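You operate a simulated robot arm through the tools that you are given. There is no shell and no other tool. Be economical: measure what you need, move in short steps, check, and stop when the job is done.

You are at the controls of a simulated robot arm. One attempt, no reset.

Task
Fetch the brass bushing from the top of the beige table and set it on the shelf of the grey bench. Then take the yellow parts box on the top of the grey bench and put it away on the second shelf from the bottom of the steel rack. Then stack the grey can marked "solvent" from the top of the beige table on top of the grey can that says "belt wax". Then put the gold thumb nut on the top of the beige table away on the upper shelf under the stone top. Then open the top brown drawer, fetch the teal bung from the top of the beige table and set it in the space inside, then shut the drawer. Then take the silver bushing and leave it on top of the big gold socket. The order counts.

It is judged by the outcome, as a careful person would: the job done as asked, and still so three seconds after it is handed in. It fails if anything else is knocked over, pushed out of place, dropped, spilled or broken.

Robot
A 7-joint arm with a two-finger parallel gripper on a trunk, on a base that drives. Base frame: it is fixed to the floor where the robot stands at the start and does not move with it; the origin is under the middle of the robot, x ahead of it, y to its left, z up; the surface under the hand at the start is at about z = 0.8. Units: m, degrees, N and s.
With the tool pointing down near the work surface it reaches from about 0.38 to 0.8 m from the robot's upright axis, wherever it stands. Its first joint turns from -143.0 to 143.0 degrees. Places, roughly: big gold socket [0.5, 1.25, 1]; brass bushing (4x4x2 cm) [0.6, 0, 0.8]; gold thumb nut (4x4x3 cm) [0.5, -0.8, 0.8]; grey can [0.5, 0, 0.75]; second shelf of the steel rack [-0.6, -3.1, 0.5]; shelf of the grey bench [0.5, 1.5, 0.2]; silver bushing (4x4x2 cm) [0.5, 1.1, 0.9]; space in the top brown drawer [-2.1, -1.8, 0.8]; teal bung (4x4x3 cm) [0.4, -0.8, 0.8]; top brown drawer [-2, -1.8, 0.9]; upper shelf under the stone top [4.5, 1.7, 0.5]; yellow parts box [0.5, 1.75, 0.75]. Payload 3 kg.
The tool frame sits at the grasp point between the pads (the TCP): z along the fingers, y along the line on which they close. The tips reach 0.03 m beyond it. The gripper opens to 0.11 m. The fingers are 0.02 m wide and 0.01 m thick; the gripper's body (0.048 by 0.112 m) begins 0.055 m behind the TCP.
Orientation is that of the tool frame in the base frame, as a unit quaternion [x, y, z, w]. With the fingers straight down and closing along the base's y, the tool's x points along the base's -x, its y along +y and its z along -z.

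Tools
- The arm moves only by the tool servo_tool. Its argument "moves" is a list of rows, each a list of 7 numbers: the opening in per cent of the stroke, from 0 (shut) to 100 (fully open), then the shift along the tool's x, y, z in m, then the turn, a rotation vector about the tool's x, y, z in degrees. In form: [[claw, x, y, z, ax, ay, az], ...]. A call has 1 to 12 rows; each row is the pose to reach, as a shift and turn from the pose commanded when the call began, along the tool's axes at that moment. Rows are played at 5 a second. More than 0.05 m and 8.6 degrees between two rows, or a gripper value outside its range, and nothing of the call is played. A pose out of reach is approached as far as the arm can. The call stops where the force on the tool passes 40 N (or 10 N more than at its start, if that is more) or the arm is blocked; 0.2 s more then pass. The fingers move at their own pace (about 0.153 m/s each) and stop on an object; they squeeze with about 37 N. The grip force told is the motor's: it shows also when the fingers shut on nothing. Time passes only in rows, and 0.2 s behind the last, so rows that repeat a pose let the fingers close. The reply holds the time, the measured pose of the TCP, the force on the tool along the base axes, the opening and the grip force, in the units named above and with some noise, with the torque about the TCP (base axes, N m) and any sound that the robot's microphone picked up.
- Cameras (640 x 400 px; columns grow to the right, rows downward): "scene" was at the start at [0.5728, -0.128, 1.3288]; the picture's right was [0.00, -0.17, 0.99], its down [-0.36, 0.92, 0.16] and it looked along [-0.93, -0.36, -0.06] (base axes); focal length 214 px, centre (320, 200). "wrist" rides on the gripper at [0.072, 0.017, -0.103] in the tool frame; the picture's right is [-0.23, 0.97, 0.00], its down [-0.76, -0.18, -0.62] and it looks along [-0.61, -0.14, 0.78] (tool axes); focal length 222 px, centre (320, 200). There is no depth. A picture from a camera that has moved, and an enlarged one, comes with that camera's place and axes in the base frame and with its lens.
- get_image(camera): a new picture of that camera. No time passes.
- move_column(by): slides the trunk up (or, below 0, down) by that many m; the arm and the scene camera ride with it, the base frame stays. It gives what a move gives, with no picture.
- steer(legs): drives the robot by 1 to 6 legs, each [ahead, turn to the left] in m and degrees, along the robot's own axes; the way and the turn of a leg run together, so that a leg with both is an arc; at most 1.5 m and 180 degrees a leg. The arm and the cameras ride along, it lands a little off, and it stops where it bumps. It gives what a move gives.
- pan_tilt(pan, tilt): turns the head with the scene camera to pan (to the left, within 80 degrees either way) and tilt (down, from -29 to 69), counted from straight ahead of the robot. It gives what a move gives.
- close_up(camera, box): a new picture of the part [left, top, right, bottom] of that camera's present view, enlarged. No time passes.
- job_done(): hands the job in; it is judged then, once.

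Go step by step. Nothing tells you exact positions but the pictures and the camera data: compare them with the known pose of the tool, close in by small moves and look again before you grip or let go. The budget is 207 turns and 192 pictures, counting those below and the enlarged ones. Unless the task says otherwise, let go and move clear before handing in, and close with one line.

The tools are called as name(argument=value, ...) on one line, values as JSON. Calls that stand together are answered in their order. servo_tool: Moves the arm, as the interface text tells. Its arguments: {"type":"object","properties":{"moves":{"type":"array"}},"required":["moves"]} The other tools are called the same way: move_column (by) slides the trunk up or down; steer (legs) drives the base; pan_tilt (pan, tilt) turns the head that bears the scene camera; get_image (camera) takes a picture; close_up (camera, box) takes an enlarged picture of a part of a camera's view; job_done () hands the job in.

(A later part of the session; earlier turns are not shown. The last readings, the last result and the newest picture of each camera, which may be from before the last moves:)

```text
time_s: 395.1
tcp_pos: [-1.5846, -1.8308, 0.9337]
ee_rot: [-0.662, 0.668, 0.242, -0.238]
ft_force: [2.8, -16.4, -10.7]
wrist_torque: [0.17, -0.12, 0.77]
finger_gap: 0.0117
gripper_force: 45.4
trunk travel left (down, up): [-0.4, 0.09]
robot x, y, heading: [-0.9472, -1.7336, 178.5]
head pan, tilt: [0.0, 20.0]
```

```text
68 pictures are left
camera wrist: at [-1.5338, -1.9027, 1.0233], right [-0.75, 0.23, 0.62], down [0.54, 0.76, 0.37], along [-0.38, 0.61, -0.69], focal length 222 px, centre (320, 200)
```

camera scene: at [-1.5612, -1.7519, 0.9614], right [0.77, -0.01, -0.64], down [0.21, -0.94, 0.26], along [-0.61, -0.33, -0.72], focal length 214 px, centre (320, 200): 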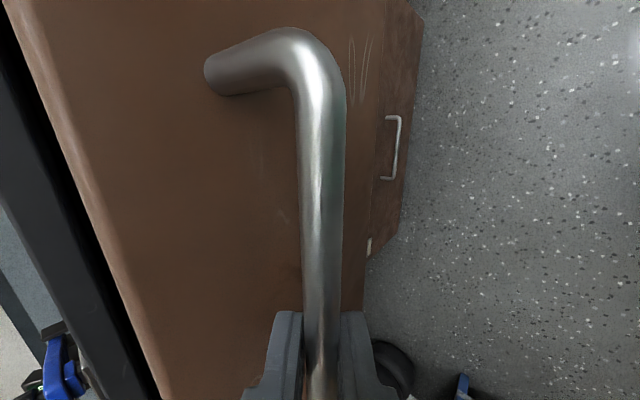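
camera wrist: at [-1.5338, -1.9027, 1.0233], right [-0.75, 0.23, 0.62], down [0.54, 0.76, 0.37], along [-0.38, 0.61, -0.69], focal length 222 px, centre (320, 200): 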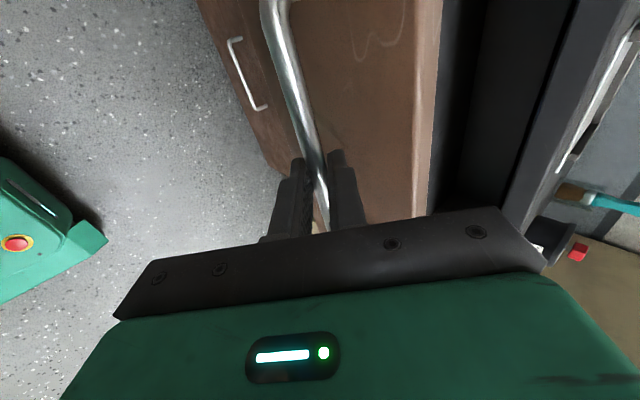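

The drawer slid out ~21 cm. I pull a little further.

steer(legs=[[-0.1, 0]])

pan_tilt(pan=0, tilt=0)

get_image(camera="scene")

```text
time_s: 396.3
tcp_pos: [-1.4873, -1.8301, 0.9329]
ee_rot: [-0.661, 0.669, 0.241, -0.239]
ft_force: [2.5, 18.7, -12.1]
wrist_torque: [1.25, -0.13, 0.09]
finger_gap: 0.0118
gripper_force: 44.6
trunk travel left (down, up): [-0.4, 0.09]
robot x, y, heading: [-0.85, -1.7393, 178.6]
head pan, tilt: [0.0, 20.0]
```

```text
time_s: 397.1
tcp_pos: [-1.4865, -1.8304, 0.933]
ee_rot: [-0.661, 0.669, 0.242, -0.239]
ft_force: [1.5, 9.6, -10.3]
wrist_torque: [0.71, -0.12, 0.55]
finger_gap: 0.0117
gripper_force: 45.2
trunk travel left (down, up): [-0.4, 0.09]
robot x, y, heading: [-0.8495, -1.7324, 178.8]
head pan, tilt: [0.0, 0.0]
```

```text
67 pictures are left
camera scene: at [-1.4593, -1.7199, 0.9638], right [0.77, -0.01, -0.64], down [-0.01, -1.0, 0.0], along [-0.64, 0.01, -0.77], focal length 214 px, centre (320, 200)
```

scene: 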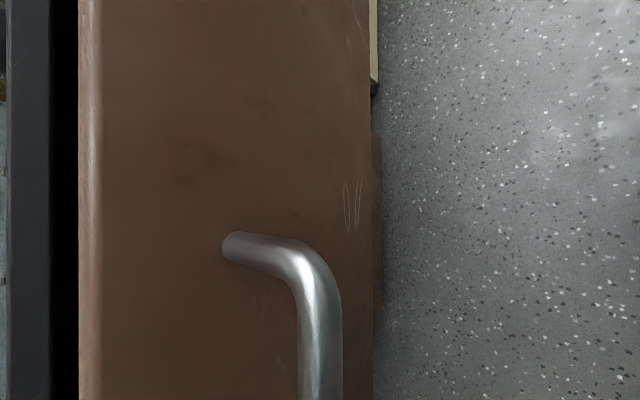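

Pulled out ~30 cm. I release, back away from the bar and look into the drawer from above.

servo_tool(moves=[[30, 0, 0, 0, 0, 0, 0], [30, 0, 0, 0, 0, 0, 0], [30, 0, 0, -0.03, 0, 0, 0], [30, 0, 0, -0.07, 0, 0, 0], [30, 0, 0.0, -0.11, 0, 0, 0], [30, 0, 0.04, -0.13, 8, 0, 0], [30, 0, 0.08, -0.14, 16, 0, 0], [30, 0, 0.11, -0.14, 24, 0, 0], [30, 0, 0.13, -0.14, 32, 0, 0], [30, 0, 0.14, -0.14, 40, 0, 0]])

pan_tilt(pan=45, tilt=0)

get_image(camera="scene")

```text
time_s: 399.3
tcp_pos: [-1.5043, -1.8302, 1.131]
ee_rot: [-0.702, 0.712, -0.002, 0.003]
ft_force: [-0.2, 0.6, -0.8]
wrist_torque: [-0.05, 0.02, 0.01]
finger_gap: 0.033
gripper_force: 0.0
trunk travel left (down, up): [-0.4, 0.09]
robot x, y, heading: [-0.8491, -1.7381, 178.5]
head pan, tilt: [0.0, 0.0]
```

```text
time_s: 400.4
tcp_pos: [-1.5032, -1.8306, 1.1311]
ee_rot: [-0.702, 0.712, -0.001, 0.001]
ft_force: [-0.5, -0.2, 0.7]
wrist_torque: [0.01, -0.02, 0.02]
finger_gap: 0.033
gripper_force: 0.1
trunk travel left (down, up): [-0.4, 0.09]
robot x, y, heading: [-0.8457, -1.7368, 178.5]
head pan, tilt: [45.0, 0.0]
```

```text
66 pictures are left
camera scene: at [-1.566, -1.719, 1.1974], right [0.71, -0.01, -0.7], down [-0.01, -1.0, 0.0], along [-0.7, 0.01, -0.71], focal length 214 px, centre (320, 200)
```

scene: 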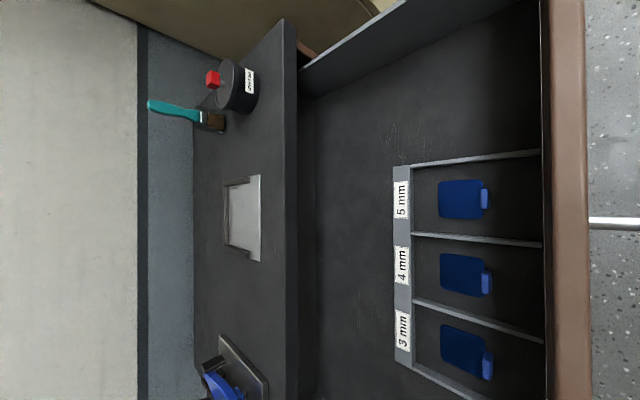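

The drawer has a compartment tray with blue pieces, and free floor on its right (+y) side around (−1.68, −1.57). Now I reverse, restore the tool's yaw and return to the table for the teal bung.

servo_tool(moves=[[30, 0, 0, 0, 0, 0, -8.2], [30, 0, 0, 0, 0, 0, -16.4], [30, 0, 0, 0, 0, 0, -24.6], [30, 0, 0, 0, 0, 0, -32.8], [30, 0, 0, 0, 0, 0, -41], [30, 0, 0, 0, 0, 0, -49.2], [30, 0, 0, 0, 0, 0, -57.4], [30, 0, 0, 0, 0, 0, -65.6], [30, 0, 0, 0, 0, 0, -73.8], [30, 0, 0, 0, 0, 0, -82], [30, 0, 0, 0, 0, 0, -90]])

servo_tool(moves=[[60, 0.04, -0.02, 0, 0, 0, 0], [60, 0.08, -0.05, 0, 0, 0, 0], [60, 0.11, -0.08, 0, 0, 0, 0]])

steer(legs=[[-0.2, 0], [0, -38], [0, -38], [0, -38]])

```text
time_s: 402.8
tcp_pos: [-1.505, -1.8297, 1.1321]
ee_rot: [1.0, -0.007, 0.002, -0.001]
ft_force: [0.1, -0.6, -0.4]
wrist_torque: [0.01, 0.01, 0.03]
finger_gap: 0.0329
gripper_force: 0.0
trunk travel left (down, up): [-0.4, 0.09]
robot x, y, heading: [-0.8473, -1.7379, 178.5]
head pan, tilt: [45.0, 0.0]
```

```text
time_s: 403.6
tcp_pos: [-1.3908, -1.7515, 1.136]
ee_rot: [1.0, -0.006, 0.002, 0.0]
ft_force: [-0.5, 0.8, 0.1]
wrist_torque: [0.01, 0.0, 0.05]
finger_gap: 0.0661
gripper_force: 0.0
trunk travel left (down, up): [-0.4, 0.09]
robot x, y, heading: [-0.8474, -1.7392, 178.4]
head pan, tilt: [45.0, 0.0]
```

```text
time_s: 410.8
tcp_pos: [-0.4289, -1.2489, 1.1338]
ee_rot: [-0.53, 0.848, -0.001, -0.002]
ft_force: [-2.3, 1.9, -0.3]
wrist_torque: [-0.15, -0.2, 0.02]
finger_gap: 0.0662
gripper_force: 0.1
trunk travel left (down, up): [-0.4, 0.09]
robot x, y, heading: [-0.7192, -1.714, 65.0]
head pan, tilt: [45.0, 0.0]
```

I head back to the table's right end and turn to face it.

steer(legs=[[0, -5], [1.03, 0], [0, -30], [0, -30]])

pan_tilt(pan=0, tilt=0)

get_image(camera="scene")

```text
time_s: 419.6
tcp_pos: [0.331, -0.8863, 1.1329]
ee_rot: [0.008, 1.0, 0.002, -0.002]
ft_force: [0.1, -0.4, -0.2]
wrist_torque: [0.02, 0.06, 0.03]
finger_gap: 0.066
gripper_force: 0.1
trunk travel left (down, up): [-0.4, 0.09]
robot x, y, heading: [-0.2154, -0.7769, 1.1]
head pan, tilt: [45.0, 0.0]
```

```text
time_s: 420.7
tcp_pos: [0.3295, -0.8859, 1.1352]
ee_rot: [0.008, 1.0, 0.002, -0.002]
ft_force: [1.4, -0.1, 0.3]
wrist_torque: [0.02, -0.02, 0.03]
finger_gap: 0.0662
gripper_force: 0.1
trunk travel left (down, up): [-0.4, 0.09]
robot x, y, heading: [-0.2106, -0.7735, 1.2]
head pan, tilt: [0.0, 0.0]
```

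```text
65 pictures are left
camera scene: at [0.4395, -0.8872, 1.1747], right [-0.02, -1.0, 0.0], down [-1.0, 0.02, 0.0], along [0.0, 0.0, -1.0], focal length 214 px, centre (320, 200)
```

scene: 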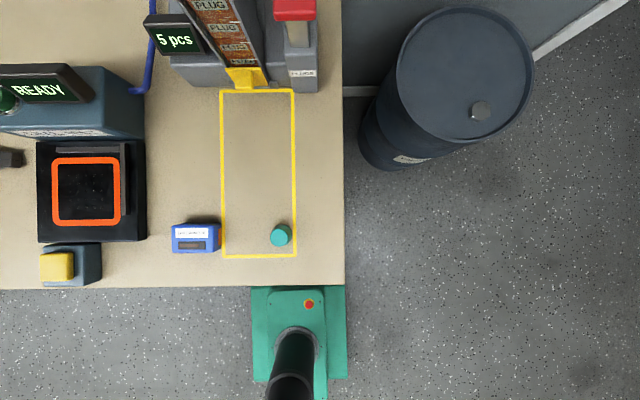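

The bung is at about (0.384, −0.822). I move above it with the tool vertical.

servo_tool(moves=[[60, -0.012, 0.015, 0.04, 0, 0, 0], [60, -0.024, 0.03, 0.08, 0, 0, 0], [60, -0.036, 0.045, 0.12, 0, 0, 0], [60, -0.048, 0.06, 0.16, 0, 0, 0], [60, -0.053, 0.0645, 0.205, 0, 0, 0]])

pan_tilt(pan=0, tilt=25)

get_image(camera="scene")

get_image(camera="wrist")

```text
time_s: 421.9
tcp_pos: [0.3832, -0.8204, 0.923]
ee_rot: [0.009, 1.0, 0.0, -0.001]
ft_force: [0.7, 0.1, -0.2]
wrist_torque: [0.01, 0.0, 0.0]
finger_gap: 0.0658
gripper_force: 0.1
trunk travel left (down, up): [-0.4, 0.09]
robot x, y, heading: [-0.2148, -0.7755, 0.8]
head pan, tilt: [0.0, 0.0]
```

```text
time_s: 422.8
tcp_pos: [0.383, -0.8197, 0.9229]
ee_rot: [0.008, 1.0, 0.001, -0.003]
ft_force: [1.2, 1.5, 0.9]
wrist_torque: [0.0, -0.01, 0.01]
finger_gap: 0.0661
gripper_force: 0.2
trunk travel left (down, up): [-0.4, 0.09]
robot x, y, heading: [-0.2149, -0.7726, 1.2]
head pan, tilt: [0.0, 25.0]
```

```text
64 pictures are left
camera scene: at [0.4525, -0.8209, 0.961], right [-0.02, -1.0, 0.0], down [-0.9, 0.01, 0.43], along [-0.43, 0.01, -0.9], focal length 214 px, centre (320, 200)
```

scene: 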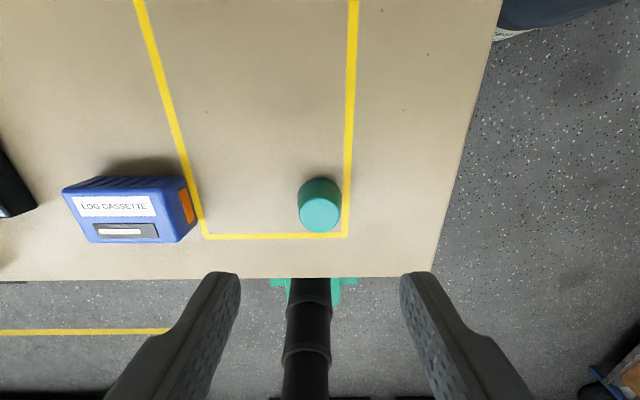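

```text
63 pictures are left
camera wrist: at [0.3104, -0.802, 1.0272], right [0.24, 0.97, 0.0], down [0.76, -0.19, 0.62], along [0.6, -0.15, -0.78], focal length 222 px, centre (320, 200)
```

wrist: 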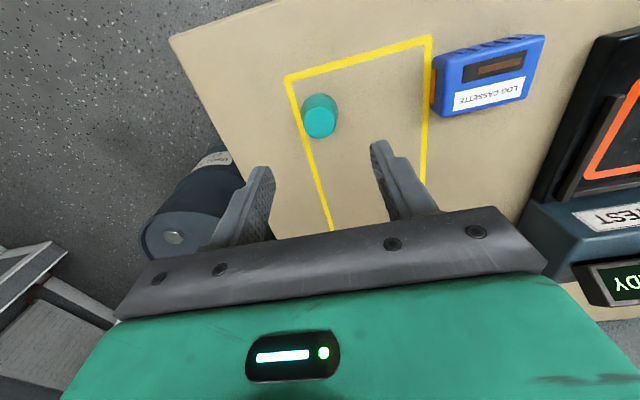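

The bung sits at (0.378, −0.819). I descend onto it and close.

servo_tool(moves=[[60, 0.003, 0, 0.03, 0, 0, 0], [60, 0.005, 0, 0.06, 0, 0, 0], [60, 0.005, 0, 0.08, 0, 0, 0], [60, 0.005, 0, 0.088, 0, 0, 0]])

get_image(camera="wrist")

servo_tool(moves=[[30, 0, 0, 0, 0, 0, 0], [0, 0, 0, 0, 0, 0, 0], [0, 0, 0, 0, 0, 0, 0], [0, 0, 0, 0, 0, 0, 0], [0, 0, 0, -0.004, 0, 0, 0], [0, 0, 0, -0.012, 0, 0, 0], [0, 0, 0, -0.025, 0, 0, 0], [0, 0, 0, -0.05, 0, 0, 0]])

get_image(camera="wrist")

```text
time_s: 423.8
tcp_pos: [0.3778, -0.8223, 0.8411]
ee_rot: [0.008, 1.0, 0.001, -0.002]
ft_force: [-0.6, -0.3, -0.4]
wrist_torque: [0.02, 0.03, -0.01]
finger_gap: 0.0663
gripper_force: 0.1
trunk travel left (down, up): [-0.4, 0.09]
robot x, y, heading: [-0.2124, -0.7714, 1.2]
head pan, tilt: [0.0, 25.0]
```

```text
62 pictures are left
camera wrist: at [0.3053, -0.8037, 0.9447], right [0.24, 0.97, 0.0], down [0.76, -0.19, 0.62], along [0.6, -0.15, -0.78], focal length 222 px, centre (320, 200)
```

wrist: 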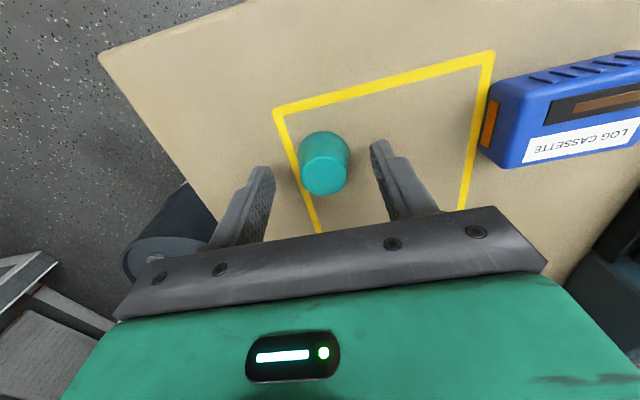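

```text
time_s: 425.6
tcp_pos: [0.3783, -0.8231, 0.8914]
ee_rot: [0.008, 1.0, 0.001, -0.002]
ft_force: [-0.9, 0.0, -0.3]
wrist_torque: [0.03, -0.02, -0.02]
finger_gap: 0.0317
gripper_force: 36.7
trunk travel left (down, up): [-0.4, 0.09]
robot x, y, heading: [-0.2121, -0.7725, 1.0]
head pan, tilt: [0.0, 25.0]
```

```text
61 pictures are left
camera wrist: at [0.306, -0.8048, 0.9961], right [0.24, 0.97, 0.0], down [0.76, -0.19, 0.62], along [0.6, -0.15, -0.78], focal length 222 px, centre (320, 200)
```

wrist: 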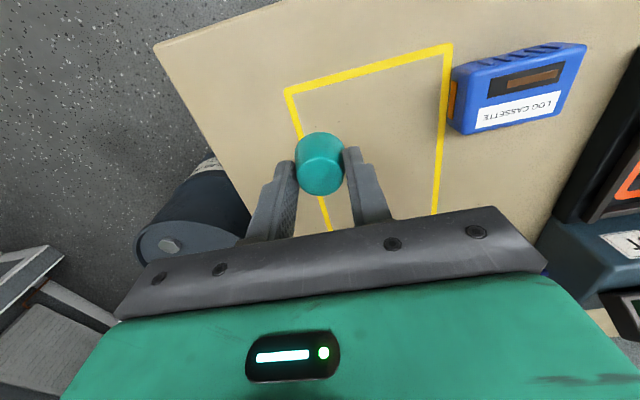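

Bung held (32 mm). I raise it and drive back to the open drawer.

servo_tool(moves=[[0, 0, 0, -0.045, 0, 0, 0], [0, 0, 0.01, -0.09, 0, 0, 0], [0, 0, 0.02, -0.135, 0, 0, 0], [0, 0, 0.03, -0.18, 0, 0, 0], [0, 0, 0.04, -0.22, 0, 0, 0]])

steer(legs=[[-0.1, 0], [0, -44], [0, -44], [0, -44]])

```text
time_s: 426.8
tcp_pos: [0.3814, -0.7819, 1.111]
ee_rot: [0.008, 1.0, 0.001, -0.003]
ft_force: [-0.5, 0.0, -0.1]
wrist_torque: [0.02, -0.03, -0.01]
finger_gap: 0.0317
gripper_force: 37.1
trunk travel left (down, up): [-0.4, 0.09]
robot x, y, heading: [-0.2104, -0.7767, 0.9]
head pan, tilt: [0.0, 25.0]
```

```text
time_s: 433.9
tcp_pos: [-0.677, -1.2468, 1.1122]
ee_rot: [0.897, 0.442, 0.001, 0.0]
ft_force: [-1.3, 1.2, 0.3]
wrist_torque: [-0.12, -0.08, -0.02]
finger_gap: 0.0314
gripper_force: 37.1
trunk travel left (down, up): [-0.4, 0.09]
robot x, y, heading: [-0.2349, -0.8258, -127.8]
head pan, tilt: [0.0, 25.0]
stopped in leg 4: the robot was blocked; the commanded pose is now the measured one
```

Next leg: to in front of the drawer's right part, then face it.

steer(legs=[[0, -6], [1.0, 0], [0, -23], [0, -23]])

pan_tilt(pan=0, tilt=-10)

get_image(camera="scene")

```text
time_s: 442.3
tcp_pos: [-1.5616, -1.4672, 1.1111]
ee_rot: [1.0, -0.01, 0.001, 0.001]
ft_force: [-0.9, 0.1, -0.4]
wrist_torque: [0.01, 0.01, 0.02]
finger_gap: 0.031
gripper_force: 37.5
trunk travel left (down, up): [-0.4, 0.09]
robot x, y, heading: [-0.9631, -1.6128, 179.3]
head pan, tilt: [0.0, 25.0]
```

```text
time_s: 443.3
tcp_pos: [-1.5613, -1.4669, 1.1116]
ee_rot: [1.0, -0.011, 0.001, 0.001]
ft_force: [-1.3, 0.2, -0.3]
wrist_torque: [-0.01, 0.03, 0.0]
finger_gap: 0.0309
gripper_force: 36.8
trunk travel left (down, up): [-0.4, 0.09]
robot x, y, heading: [-0.9609, -1.6118, 179.5]
head pan, tilt: [0.0, -10.0]
```

```text
60 pictures are left
camera scene: at [-1.6867, -1.4637, 1.157], right [0.02, 1.0, 0.0], down [0.99, -0.02, -0.17], along [-0.17, 0.0, -0.99], focal length 214 px, centre (320, 200)
```

scene: 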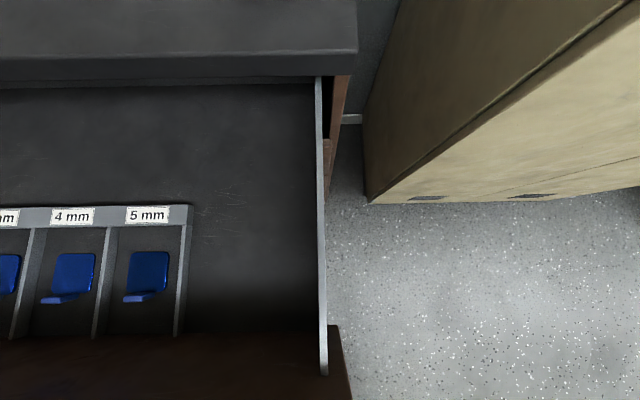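

Free drawer floor spans y −1.67…−1.47 and x −1.85…−1.54. I go above (−1.67, −1.57) and descend partway.

servo_tool(moves=[[0, -0.03, 0.03, 0, 0, 0, 0], [0, -0.06, 0.06, 0.0, 0, 0, 0], [0, -0.09, 0.09, 0.0, 0, 0, 0], [0, -0.107, 0.107, 0.03, 0, 0, 0], [0, -0.107, 0.107, 0.075, 0, 0, 0], [0, -0.107, 0.107, 0.12, 0, 0, 0], [0, -0.107, 0.107, 0.165, 0, 0, 0]])

get_image(camera="wrist")

pan_tilt(pan=0, tilt=25)

get_image(camera="scene")

```text
time_s: 444.9
tcp_pos: [-1.6696, -1.5742, 0.9424]
ee_rot: [1.0, -0.01, 0.001, 0.001]
ft_force: [0.7, 0.6, 0.0]
wrist_torque: [0.02, -0.01, 0.02]
finger_gap: 0.0312
gripper_force: 37.3
trunk travel left (down, up): [-0.4, 0.09]
robot x, y, heading: [-0.9581, -1.6117, 179.3]
head pan, tilt: [0.0, -10.0]
```

```text
59 pictures are left
camera wrist: at [-1.5995, -1.5918, 1.0457], right [-0.25, -0.97, 0.0], down [-0.76, 0.19, 0.62], along [-0.6, 0.15, -0.78], focal length 222 px, centre (320, 200)
```

wrist: 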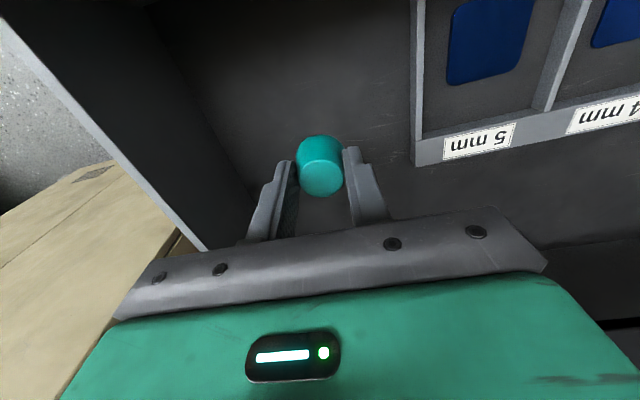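

```text
time_s: 445.9
tcp_pos: [-1.6704, -1.5751, 0.9431]
ee_rot: [1.0, -0.01, 0.001, 0.001]
ft_force: [0.4, -0.1, 0.7]
wrist_torque: [-0.03, 0.01, 0.0]
finger_gap: 0.031
gripper_force: 36.7
trunk travel left (down, up): [-0.4, 0.09]
robot x, y, heading: [-0.9607, -1.6158, 179.3]
head pan, tilt: [0.0, 25.0]
```

```text
58 pictures are left
camera scene: at [-1.7402, -1.5717, 0.9807], right [0.02, 1.0, 0.0], down [0.91, -0.02, 0.42], along [0.42, -0.01, -0.91], focal length 214 px, centre (320, 200)
```

scene: 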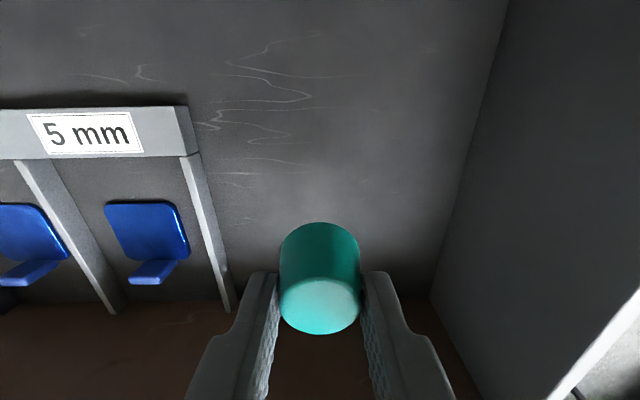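

Clear all round. I lower gradually toward the drawer floor.

servo_tool(moves=[[0, 0, 0, 0.02, 0, 0, 0], [0, 0, 0, 0.04, 0, 0, 0], [0, 0, 0, 0.05, 0, 0, 0], [0, 0, 0, 0.056, 0, 0, 0], [0, 0, 0, 0.062, 0, 0, 0], [0, 0, 0, 0.067, 0, 0, 0]])

get_image(camera="wrist")

```text
time_s: 447.3
tcp_pos: [-1.6708, -1.571, 0.8798]
ee_rot: [1.0, -0.011, 0.002, 0.001]
ft_force: [0.3, 0.2, -0.3]
wrist_torque: [0.02, -0.03, 0.01]
finger_gap: 0.0309
gripper_force: 37.1
trunk travel left (down, up): [-0.4, 0.09]
robot x, y, heading: [-0.9574, -1.6136, 179.3]
head pan, tilt: [0.0, 25.0]
```

```text
57 pictures are left
camera wrist: at [-1.5998, -1.5897, 0.9826], right [-0.25, -0.97, 0.0], down [-0.76, 0.19, 0.62], along [-0.6, 0.15, -0.78], focal length 222 px, centre (320, 200)
```

wrist: 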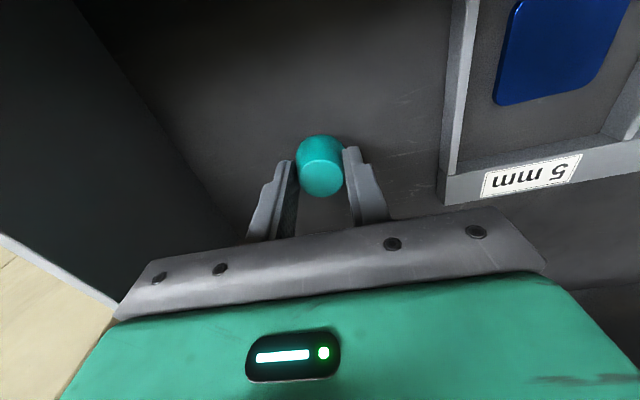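

Still free; I continue down in fine steps.

servo_tool(moves=[[0, 0, 0, 0.006, 0, 0, 0], [0, 0, 0, 0.012, 0, 0, 0], [0, 0, 0, 0.017, 0, 0, 0], [0, 0, 0, 0.021, 0, 0, 0], [0, 0, 0, 0.025, 0, 0, 0], [0, 0, 0, 0.029, 0, 0, 0], [0, 0, 0, 0.033, 0, 0, 0]])

get_image(camera="wrist")

```text
time_s: 448.1
tcp_pos: [-1.6738, -1.5721, 0.8705]
ee_rot: [1.0, -0.011, -0.005, 0.0]
ft_force: [-1.0, -0.4, 15.8]
wrist_torque: [0.0, -0.02, -0.01]
finger_gap: 0.0308
gripper_force: 36.8
trunk travel left (down, up): [-0.4, 0.09]
robot x, y, heading: [-0.9566, -1.6132, 179.7]
head pan, tilt: [0.0, 25.0]
stopped in row 3: the force on the tool passed its limit at 46 N (the readings are from after the stop); the commanded pose is now the measured one
```

```text
56 pictures are left
camera wrist: at [-1.6017, -1.5905, 0.9732], right [-0.25, -0.97, 0.0], down [-0.75, 0.19, 0.63], along [-0.61, 0.15, -0.78], focal length 222 px, centre (320, 200)
```

wrist: 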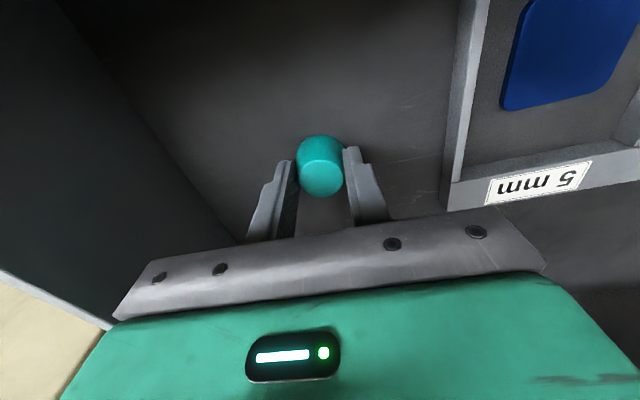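

Contact: the bung is on the drawer floor (z≈0.83). I release and rise.

servo_tool(moves=[[55, 0, 0, 0, 0, 0, 0], [55, 0, 0, 0, 0, 0, 0], [55, 0, 0, -0.02, 0, 0, 0], [55, 0, 0, -0.06, 0, 0, 0], [55, 0, 0, -0.1, 0, 0, 0], [55, 0, 0, -0.14, 0, 0, 0], [55, 0, 0, -0.18, 0, 0, 0], [55, 0, 0, -0.22, 0, 0, 0]])

get_image(camera="scene")

```text
time_s: 449.9
tcp_pos: [-1.671, -1.5708, 1.0894]
ee_rot: [1.0, -0.011, -0.002, 0.0]
ft_force: [0.1, -0.4, -0.3]
wrist_torque: [-0.02, -0.01, -0.04]
finger_gap: 0.0605
gripper_force: 0.0
trunk travel left (down, up): [-0.4, 0.09]
robot x, y, heading: [-0.9582, -1.6112, 179.1]
head pan, tilt: [0.0, 25.0]
```

```text
55 pictures are left
camera scene: at [-1.7408, -1.5685, 1.1281], right [0.02, 1.0, 0.0], down [0.91, -0.02, 0.42], along [0.42, -0.01, -0.91], focal length 214 px, centre (320, 200)
```

scene: 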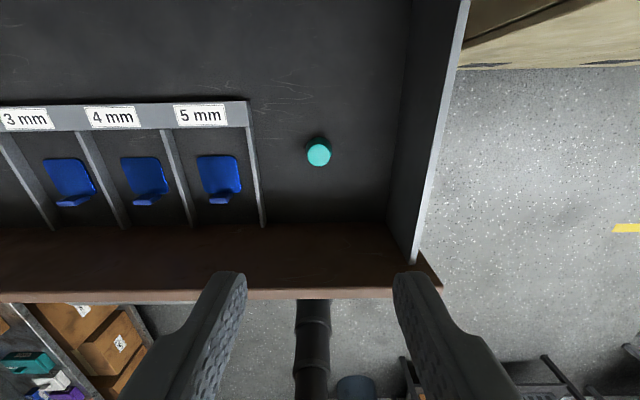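

The bung stands in the drawer. To shut it, I back off, close the fingers, and place them in front of the handle's middle to push.

steer(legs=[[-0.2, 0]])

servo_tool(moves=[[0, 0.01, 0.04, 0, 0, 0, 0], [0, 0.025, 0.08, 0, 0, 0, 0], [0, 0.04, 0.12, 0, 0, 0, 0], [0, 0.055, 0.165, 0, 0, 0, 0], [0, 0.07, 0.21, 0, 0, 0, 0], [0, 0.08, 0.25, 0, 0, 0, 0]])

pan_tilt(pan=0, tilt=0)

get_image(camera="scene")

```text
time_s: 451.5
tcp_pos: [-1.4698, -1.5683, 1.0896]
ee_rot: [1.0, -0.014, -0.002, 0.0]
ft_force: [-0.7, 0.8, -0.6]
wrist_torque: [0.0, -0.05, 0.04]
finger_gap: 0.0604
gripper_force: 0.0
trunk travel left (down, up): [-0.4, 0.09]
robot x, y, heading: [-0.7581, -1.6112, 179.1]
head pan, tilt: [0.0, 25.0]
```

```text
time_s: 452.9
tcp_pos: [-1.3986, -1.8214, 1.0879]
ee_rot: [1.0, -0.015, -0.002, 0.001]
ft_force: [0.2, 0.1, 0.0]
wrist_torque: [-0.04, 0.01, -0.01]
finger_gap: 0.0
gripper_force: 37.2
trunk travel left (down, up): [-0.4, 0.09]
robot x, y, heading: [-0.7573, -1.6164, 179.0]
head pan, tilt: [0.0, 25.0]
```

```text
time_s: 453.8
tcp_pos: [-1.3993, -1.8205, 1.0898]
ee_rot: [1.0, -0.015, -0.003, 0.0]
ft_force: [0.7, 0.4, 0.2]
wrist_torque: [-0.01, 0.01, -0.01]
finger_gap: 0.0
gripper_force: 37.3
trunk travel left (down, up): [-0.4, 0.09]
robot x, y, heading: [-0.7613, -1.6158, 179.1]
head pan, tilt: [0.0, 0.0]
```

```text
54 pictures are left
camera scene: at [-1.5095, -1.8165, 1.1285], right [0.03, 1.0, 0.0], down [1.0, -0.03, 0.0], along [0.0, 0.0, -1.0], focal length 214 px, centre (320, 200)
```

scene: 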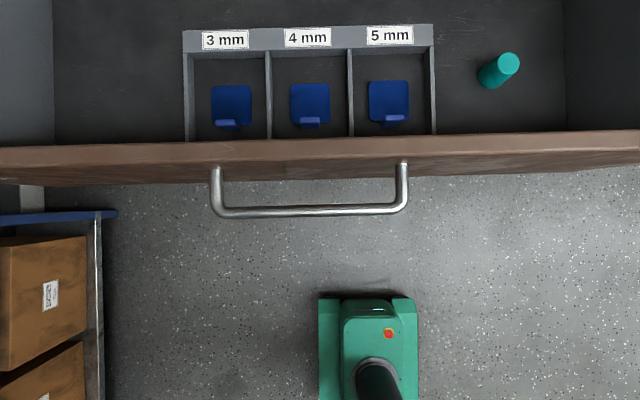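

The bar is at x≈−1.499 as expected. I lower the closed fingers in front of it and push by driving forward.

servo_tool(moves=[[0, 0, 0.005, 0.045, 0, 0, 0], [0, 0, 0.005, 0.09, 0, 0, 0], [0, 0, 0.005, 0.135, 0, 0, 0], [0, 0, 0.005, 0.18, 0, 0, 0]])

steer(legs=[[0.36, 0]])

get_image(camera="scene")

```text
time_s: 454.8
tcp_pos: [-1.3986, -1.8253, 0.9077]
ee_rot: [1.0, -0.014, -0.004, 0.002]
ft_force: [-0.5, 0.1, 0.0]
wrist_torque: [0.05, -0.01, -0.03]
finger_gap: 0.0
gripper_force: 37.0
trunk travel left (down, up): [-0.4, 0.09]
robot x, y, heading: [-0.7597, -1.6151, 179.1]
head pan, tilt: [0.0, 0.0]
```

```text
time_s: 456.9
tcp_pos: [-1.7153, -1.8196, 0.9102]
ee_rot: [1.0, -0.012, 0.004, -0.002]
ft_force: [22.8, 5.5, 3.6]
wrist_torque: [-0.68, 2.6, -0.04]
finger_gap: 0.0001
gripper_force: 37.0
trunk travel left (down, up): [-0.4, 0.09]
robot x, y, heading: [-1.0844, -1.6115, 179.1]
head pan, tilt: [0.0, 0.0]
stopped in leg 1: the force on the tool passed its limit at 137 N (the readings are from after the stop); the commanded pose is now the measured one
```

```text
53 pictures are left
camera scene: at [-1.8245, -1.8171, 0.9475], right [0.02, 1.0, 0.01], down [1.0, -0.02, 0.02], along [0.02, 0.01, -1.0], focal length 214 px, centre (320, 200)
```

scene: 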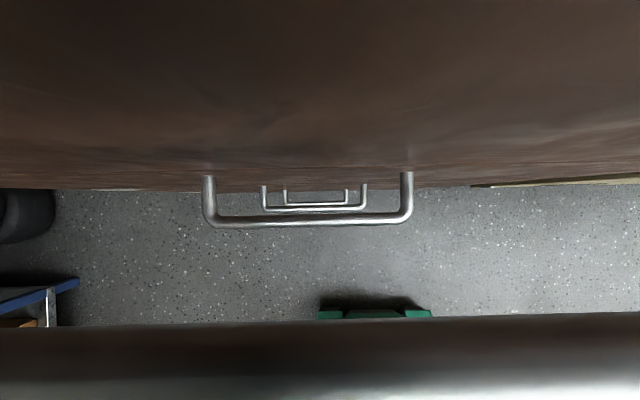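

The push ended with a firm stop at something 10 cm above the fingertips. I back off a little, raise, and inspect the drawer.

steer(legs=[[-0.15, 0]])

servo_tool(moves=[[0, 0, 0, -0.045, 0, 0, 0], [0, 0, 0, -0.09, 0, 0, 0], [0, 0, 0, -0.135, 0, 0, 0], [0, 0, 0, -0.18, 0, 0, 0]])

pan_tilt(pan=0, tilt=-15)

get_image(camera="scene")

```text
time_s: 458.3
tcp_pos: [-1.5682, -1.8185, 0.9069]
ee_rot: [1.0, -0.016, 0.003, -0.002]
ft_force: [-0.9, 0.7, -0.1]
wrist_torque: [-0.02, -0.02, 0.0]
finger_gap: 0.0
gripper_force: 36.9
trunk travel left (down, up): [-0.4, 0.09]
robot x, y, heading: [-0.9345, -1.6125, 178.6]
head pan, tilt: [0.0, 0.0]
```

```text
time_s: 459.3
tcp_pos: [-1.5681, -1.8176, 1.0856]
ee_rot: [1.0, -0.015, 0.004, -0.002]
ft_force: [-0.8, 0.1, 0.1]
wrist_torque: [0.03, -0.02, -0.02]
finger_gap: 0.0
gripper_force: 37.3
trunk travel left (down, up): [-0.4, 0.09]
robot x, y, heading: [-0.9336, -1.6109, 178.7]
head pan, tilt: [0.0, 0.0]
```

```text
time_s: 460.0
tcp_pos: [-1.5701, -1.8166, 1.0848]
ee_rot: [1.0, -0.016, 0.003, -0.002]
ft_force: [0.5, 0.2, 0.2]
wrist_torque: [0.01, 0.03, -0.04]
finger_gap: 0.0002
gripper_force: 37.3
trunk travel left (down, up): [-0.4, 0.09]
robot x, y, heading: [-0.9356, -1.6127, 178.5]
head pan, tilt: [0.0, -15.0]
```

```text
52 pictures are left
camera scene: at [-1.7019, -1.813, 1.1325], right [0.03, 1.0, 0.0], down [0.97, -0.03, -0.25], along [-0.25, 0.01, -0.97], focal length 214 px, centre (320, 200)
```

scene: 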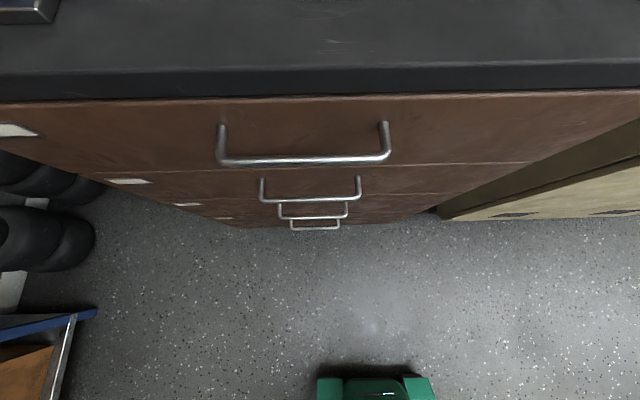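

The drawer is fully shut: the bar is back at x≈−1.803. I check that the counter items are undisturbed.

pan_tilt(pan=0, tilt=-29)

get_image(camera="scene")

```text
time_s: 460.8
tcp_pos: [-1.5698, -1.8178, 1.0853]
ee_rot: [1.0, -0.015, 0.003, -0.002]
ft_force: [-1.0, 0.2, 0.4]
wrist_torque: [0.01, 0.04, 0.04]
finger_gap: 0.0003
gripper_force: 36.7
trunk travel left (down, up): [-0.4, 0.09]
robot x, y, heading: [-0.9368, -1.6088, 178.7]
head pan, tilt: [0.0, -28.6]
```

```text
51 pictures are left
camera scene: at [-1.7197, -1.8126, 1.1459], right [0.03, 1.0, 0.0], down [0.88, -0.03, -0.47], along [-0.47, 0.02, -0.88], focal length 214 px, centre (320, 200)
```

scene: 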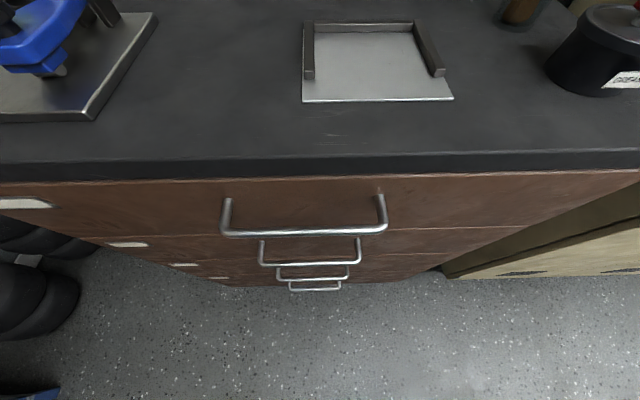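

All undisturbed. Now the last item: I drive back up to the grey bench for the silver bushing.

steer(legs=[[-0.2, 0], [0, -30], [0, -30], [0, -29]])

steer(legs=[[1.4, 0], [1.4, 0], [0, -45], [0, -44]])

get_image(camera="scene")

```text
time_s: 466.9
tcp_pos: [-0.9277, -0.9812, 1.0861]
ee_rot: [-0.689, 0.725, -0.002, -0.002]
ft_force: [1.6, 0.7, 1.0]
wrist_torque: [0.06, 0.11, -0.06]
finger_gap: 0.0
gripper_force: 37.4
trunk travel left (down, up): [-0.4, 0.09]
robot x, y, heading: [-0.808, -1.6188, 88.8]
head pan, tilt: [0.0, -28.6]
```

```text
time_s: 484.4
tcp_pos: [-0.1381, 1.2372, 1.0844]
ee_rot: [0.037, 0.999, 0.0, -0.003]
ft_force: [-0.7, -1.5, -0.7]
wrist_torque: [0.17, -0.01, -0.04]
finger_gap: 0.0001
gripper_force: 37.6
trunk travel left (down, up): [-0.4, 0.09]
robot x, y, heading: [-0.7724, 1.2015, -2.5]
head pan, tilt: [0.0, -28.6]
```

```text
50 pictures are left
camera scene: at [0.0109, 1.2266, 1.1466], right [-0.07, -1.0, 0.0], down [-0.88, 0.06, -0.47], along [0.47, -0.03, -0.88], focal length 214 px, centre (320, 200)
```

scene: 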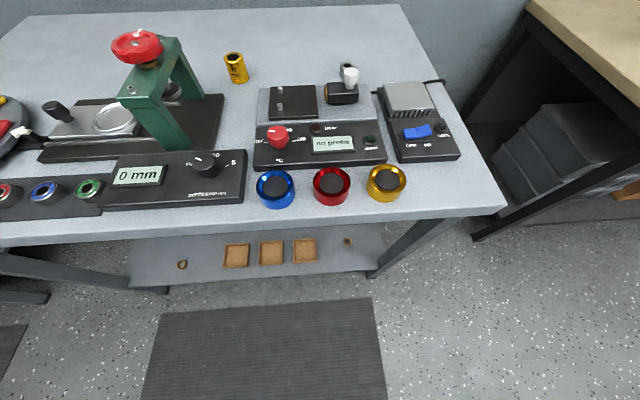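

The gold socket stands near (0.48, 1.37); the silver bushing is behind the black/white-knob unit. I drive in to reach them.

steer(legs=[[0.3, 2.5], [0.3, 0]])

pan_tilt(pan=0, tilt=0)

get_image(camera="scene")

get_image(camera="wrist")

```text
time_s: 488.1
tcp_pos: [0.4697, 1.2684, 1.0852]
ee_rot: [0.009, 1.0, -0.001, -0.003]
ft_force: [-0.2, 0.1, -0.3]
wrist_torque: [0.03, -0.01, 0.02]
finger_gap: 0.0
gripper_force: 37.6
trunk travel left (down, up): [-0.4, 0.09]
robot x, y, heading: [-0.1681, 1.1994, 0.2]
head pan, tilt: [0.0, -28.6]
```

```text
time_s: 489.1
tcp_pos: [0.4693, 1.2697, 1.0863]
ee_rot: [0.009, 1.0, -0.001, -0.004]
ft_force: [0.3, 0.2, 0.9]
wrist_torque: [-0.01, -0.01, 0.01]
finger_gap: 0.0
gripper_force: 36.7
trunk travel left (down, up): [-0.4, 0.09]
robot x, y, heading: [-0.1627, 1.1998, 0.4]
head pan, tilt: [0.0, 0.0]
```

```text
49 pictures are left
camera scene: at [0.5792, 1.2678, 1.1249], right [-0.02, -1.0, 0.0], down [-1.0, 0.02, 0.01], along [-0.01, 0.0, -1.0], focal length 214 px, centre (320, 200)
```

scene: 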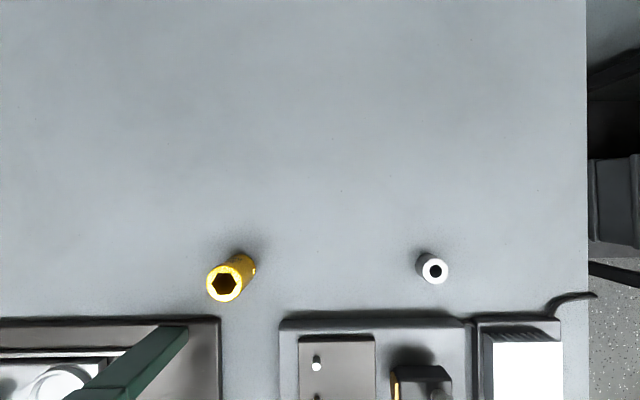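

```text
48 pictures are left
camera wrist: at [0.3969, 1.2876, 1.1896], right [0.24, 0.97, 0.0], down [0.76, -0.19, 0.62], along [0.6, -0.15, -0.79], focal length 222 px, centre (320, 200)
```

wrist: 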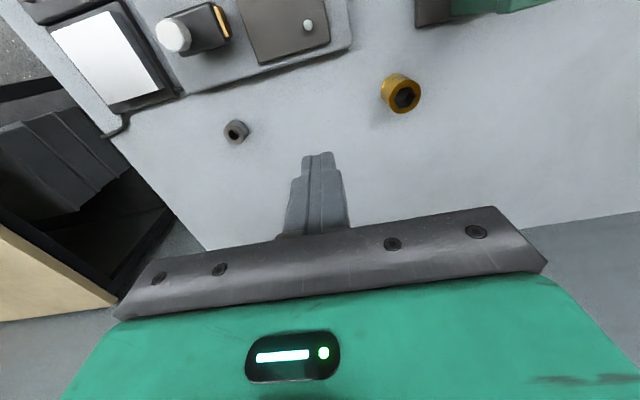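

Socket: centre (0.490, 1.374), top z≈0.89. Silver bushing near (0.490, 1.128). I move above the bushing and look again.

servo_tool(moves=[[60, -0.005, -0.036, 0.01, 0, 0, 0], [60, -0.012, -0.072, 0.04, 0, 0, 0], [60, -0.018, -0.108, 0.07, 0, 0, 0], [60, -0.0226, -0.1416, 0.1, 0, 0, 0], [60, -0.0226, -0.1416, 0.116, 0, 0, 0]])

pan_tilt(pan=0, tilt=30)

get_image(camera="scene")

get_image(camera="wrist")

```text
time_s: 490.3
tcp_pos: [0.4927, 1.1276, 0.969]
ee_rot: [0.008, 1.0, -0.001, -0.004]
ft_force: [0.4, -0.3, -0.2]
wrist_torque: [0.02, -0.01, -0.03]
finger_gap: 0.066
gripper_force: 0.0
trunk travel left (down, up): [-0.4, 0.09]
robot x, y, heading: [-0.1653, 1.1958, 0.6]
head pan, tilt: [0.0, 0.0]
```

```text
time_s: 491.2
tcp_pos: [0.4921, 1.1281, 0.9687]
ee_rot: [0.009, 1.0, -0.001, -0.004]
ft_force: [0.0, -0.9, -0.6]
wrist_torque: [-0.01, 0.02, 0.01]
finger_gap: 0.0659
gripper_force: 0.1
trunk travel left (down, up): [-0.4, 0.09]
robot x, y, heading: [-0.1604, 1.1945, 0.3]
head pan, tilt: [0.0, 30.0]
```

```text
47 pictures are left
camera scene: at [0.554, 1.1279, 1.0075], right [-0.02, -1.0, 0.0], down [-0.86, 0.02, 0.51], along [-0.51, 0.01, -0.86], focal length 214 px, centre (320, 200)
```

scene: 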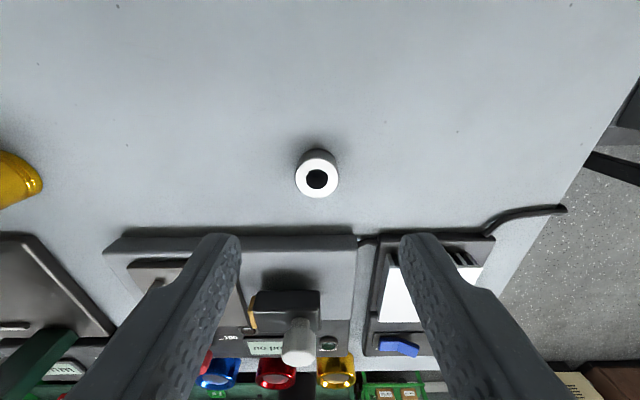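

```text
46 pictures are left
camera wrist: at [0.42, 1.1468, 1.0723], right [0.24, 0.97, 0.0], down [0.76, -0.19, 0.62], along [0.6, -0.15, -0.79], focal length 222 px, centre (320, 200)
```

wrist: 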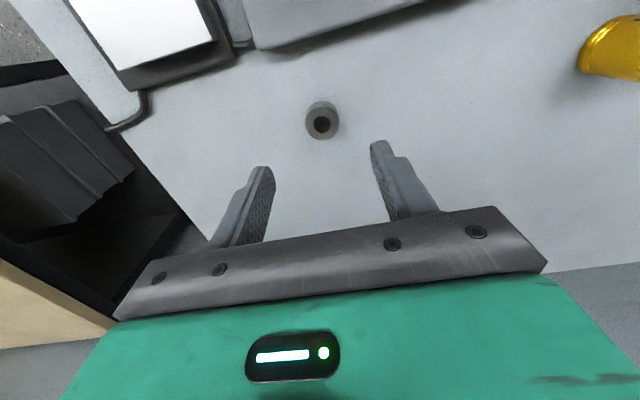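

Consistent solution: bushing at (0.489, 1.131), top z≈0.87 (bench ≈0.85). I descend and check.

servo_tool(moves=[[60, 0.003, 0.003, 0.03, 0, 0, 0], [60, 0.003, 0.003, 0.06, 0, 0, 0], [60, 0.003, 0.003, 0.074, 0, 0, 0], [60, 0.003, 0.003, 0.082, 0, 0, 0]])

get_image(camera="wrist")

get_image(camera="scene")

```text
time_s: 492.2
tcp_pos: [0.4837, 1.1294, 0.8894]
ee_rot: [0.009, 1.0, -0.001, -0.002]
ft_force: [-0.6, -0.5, -0.4]
wrist_torque: [0.02, 0.02, -0.01]
finger_gap: 0.066
gripper_force: 0.1
trunk travel left (down, up): [-0.4, 0.09]
robot x, y, heading: [-0.164, 1.1981, 0.3]
head pan, tilt: [0.0, 30.0]
```

```text
45 pictures are left
camera wrist: at [0.4116, 1.1478, 0.9918], right [0.24, 0.97, 0.0], down [0.76, -0.19, 0.62], along [0.6, -0.15, -0.79], focal length 222 px, centre (320, 200)
```

wrist: 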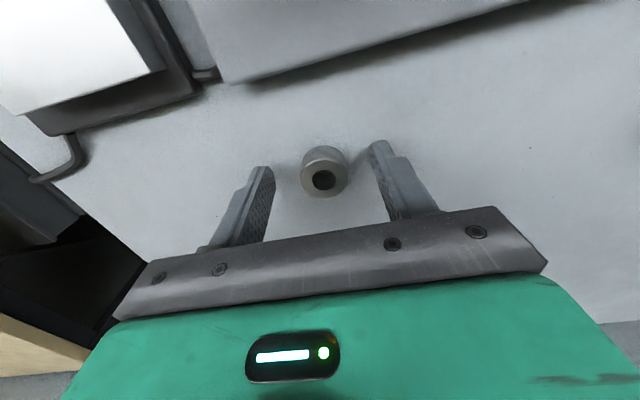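

```text
44 pictures are left
camera scene: at [0.5455, 1.1288, 0.9271], right [-0.02, -1.0, 0.0], down [-0.86, 0.02, 0.51], along [-0.51, 0.01, -0.86], focal length 214 px, centre (320, 200)
```

scene: 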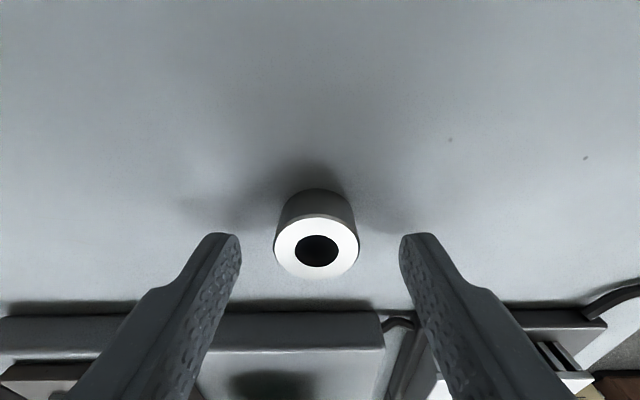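

I adjust 5 mm forward, lower a bit more and grip.

servo_tool(moves=[[60, -0.0055, 0.0015, 0.003, 0, 0, 0], [60, -0.0055, 0.0015, 0.006, 0, 0, 0], [60, -0.0055, 0.0015, 0.006, 0, 0, 0]])

servo_tool(moves=[[30, 0, 0, 0, 0, 0, 0], [0, 0, 0, 0, 0, 0, 0], [0, 0, 0, 0, 0, 0, 0], [0, 0, 0, 0, 0, 0, 0], [0, 0, 0, -0.004, 0, 0, 0], [0, 0, 0, -0.01, 0, 0, 0], [0, 0, 0, -0.02, 0, 0, 0], [0, 0, 0, -0.04, 0, 0, 0]])

get_image(camera="wrist")

get_image(camera="scene")

```text
time_s: 493.0
tcp_pos: [0.4894, 1.1305, 0.881]
ee_rot: [0.008, 1.0, -0.001, -0.004]
ft_force: [0.3, -0.3, -0.4]
wrist_torque: [0.02, -0.01, 0.01]
finger_gap: 0.0661
gripper_force: 0.0
trunk travel left (down, up): [-0.4, 0.09]
robot x, y, heading: [-0.1555, 1.198, 0.6]
head pan, tilt: [0.0, 30.0]
```

```text
time_s: 494.8
tcp_pos: [0.4922, 1.1315, 0.9224]
ee_rot: [0.01, 1.0, 0.0, -0.004]
ft_force: [0.2, -0.6, -0.3]
wrist_torque: [-0.01, 0.01, 0.01]
finger_gap: 0.0304
gripper_force: 36.6
trunk travel left (down, up): [-0.4, 0.09]
robot x, y, heading: [-0.1624, 1.2015, 0.6]
head pan, tilt: [0.0, 30.0]
```

```text
43 pictures are left
camera wrist: at [0.4195, 1.1495, 1.0265], right [0.24, 0.97, 0.0], down [0.76, -0.19, 0.62], along [0.6, -0.15, -0.79], focal length 222 px, centre (320, 200)
```

wrist: 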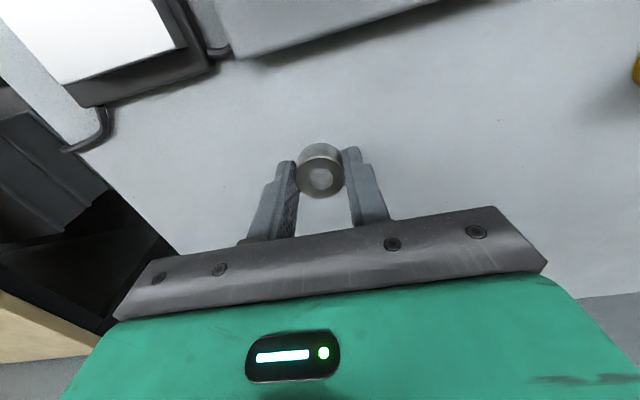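

```text
42 pictures are left
camera scene: at [0.5533, 1.1305, 0.9616], right [-0.02, -1.0, 0.0], down [-0.86, 0.02, 0.51], along [-0.51, 0.01, -0.86], focal length 214 px, centre (320, 200)
```

scene: 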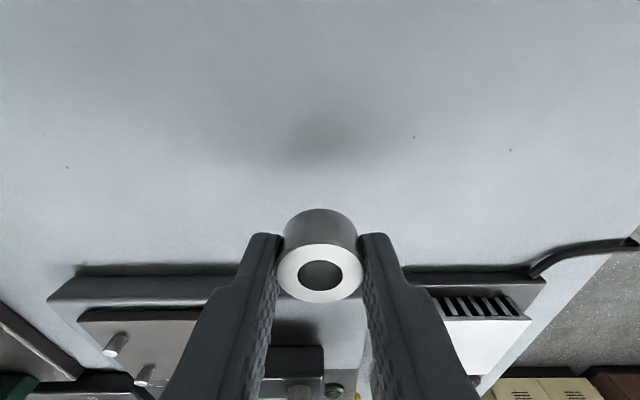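

Held level (30 mm). I lift and move toward the socket, stopping short to re-measure it; the press frame beside it tops out at about z 0.96 so I stay above.

servo_tool(moves=[[0, 0, 0, -0.035, 0, 0, 0], [0, 0, 0.0, -0.075, 0, 0, 0], [0, 0, 0.045, -0.085, 0, 0, 0], [0, 0, 0.09, -0.085, 0, 0, 0], [0, 0, 0.135, -0.085, 0, 0, 0], [0, 0, 0.175, -0.085, 0, 0, 0]])

pan_tilt(pan=30, tilt=20)

get_image(camera="scene")

get_image(camera="wrist")

```text
time_s: 496.2
tcp_pos: [0.4974, 1.3054, 1.0078]
ee_rot: [0.009, 1.0, -0.001, -0.004]
ft_force: [0.2, -0.5, -0.6]
wrist_torque: [0.03, 0.01, -0.01]
finger_gap: 0.0303
gripper_force: 37.0
trunk travel left (down, up): [-0.4, 0.09]
robot x, y, heading: [-0.1618, 1.1967, 0.4]
head pan, tilt: [0.0, 30.0]
```

```text
time_s: 497.2
tcp_pos: [0.4979, 1.3056, 1.0078]
ee_rot: [0.009, 1.0, -0.001, -0.004]
ft_force: [-0.3, -0.5, -0.4]
wrist_torque: [0.0, 0.0, 0.01]
finger_gap: 0.0303
gripper_force: 36.7
trunk travel left (down, up): [-0.4, 0.09]
robot x, y, heading: [-0.1613, 1.1994, 0.4]
head pan, tilt: [30.0, 20.0]
```

```text
41 pictures are left
camera scene: at [0.5759, 1.351, 1.0562], right [-0.02, -0.87, -0.5], down [-0.94, -0.15, 0.3], along [-0.34, 0.47, -0.81], focal length 214 px, centre (320, 200)
```

scene: 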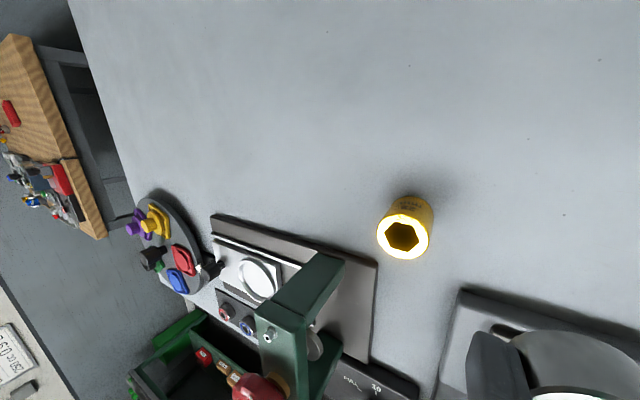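

```text
40 pictures are left
camera wrist: at [0.4252, 1.3237, 1.1114], right [0.24, 0.97, 0.0], down [0.76, -0.19, 0.62], along [0.6, -0.15, -0.79], focal length 222 px, centre (320, 200)
```

wrist: 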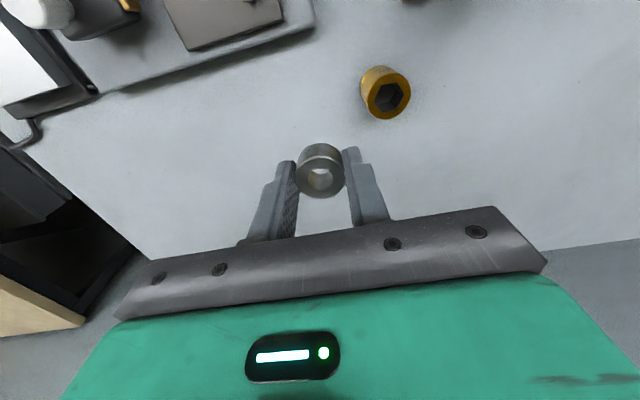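

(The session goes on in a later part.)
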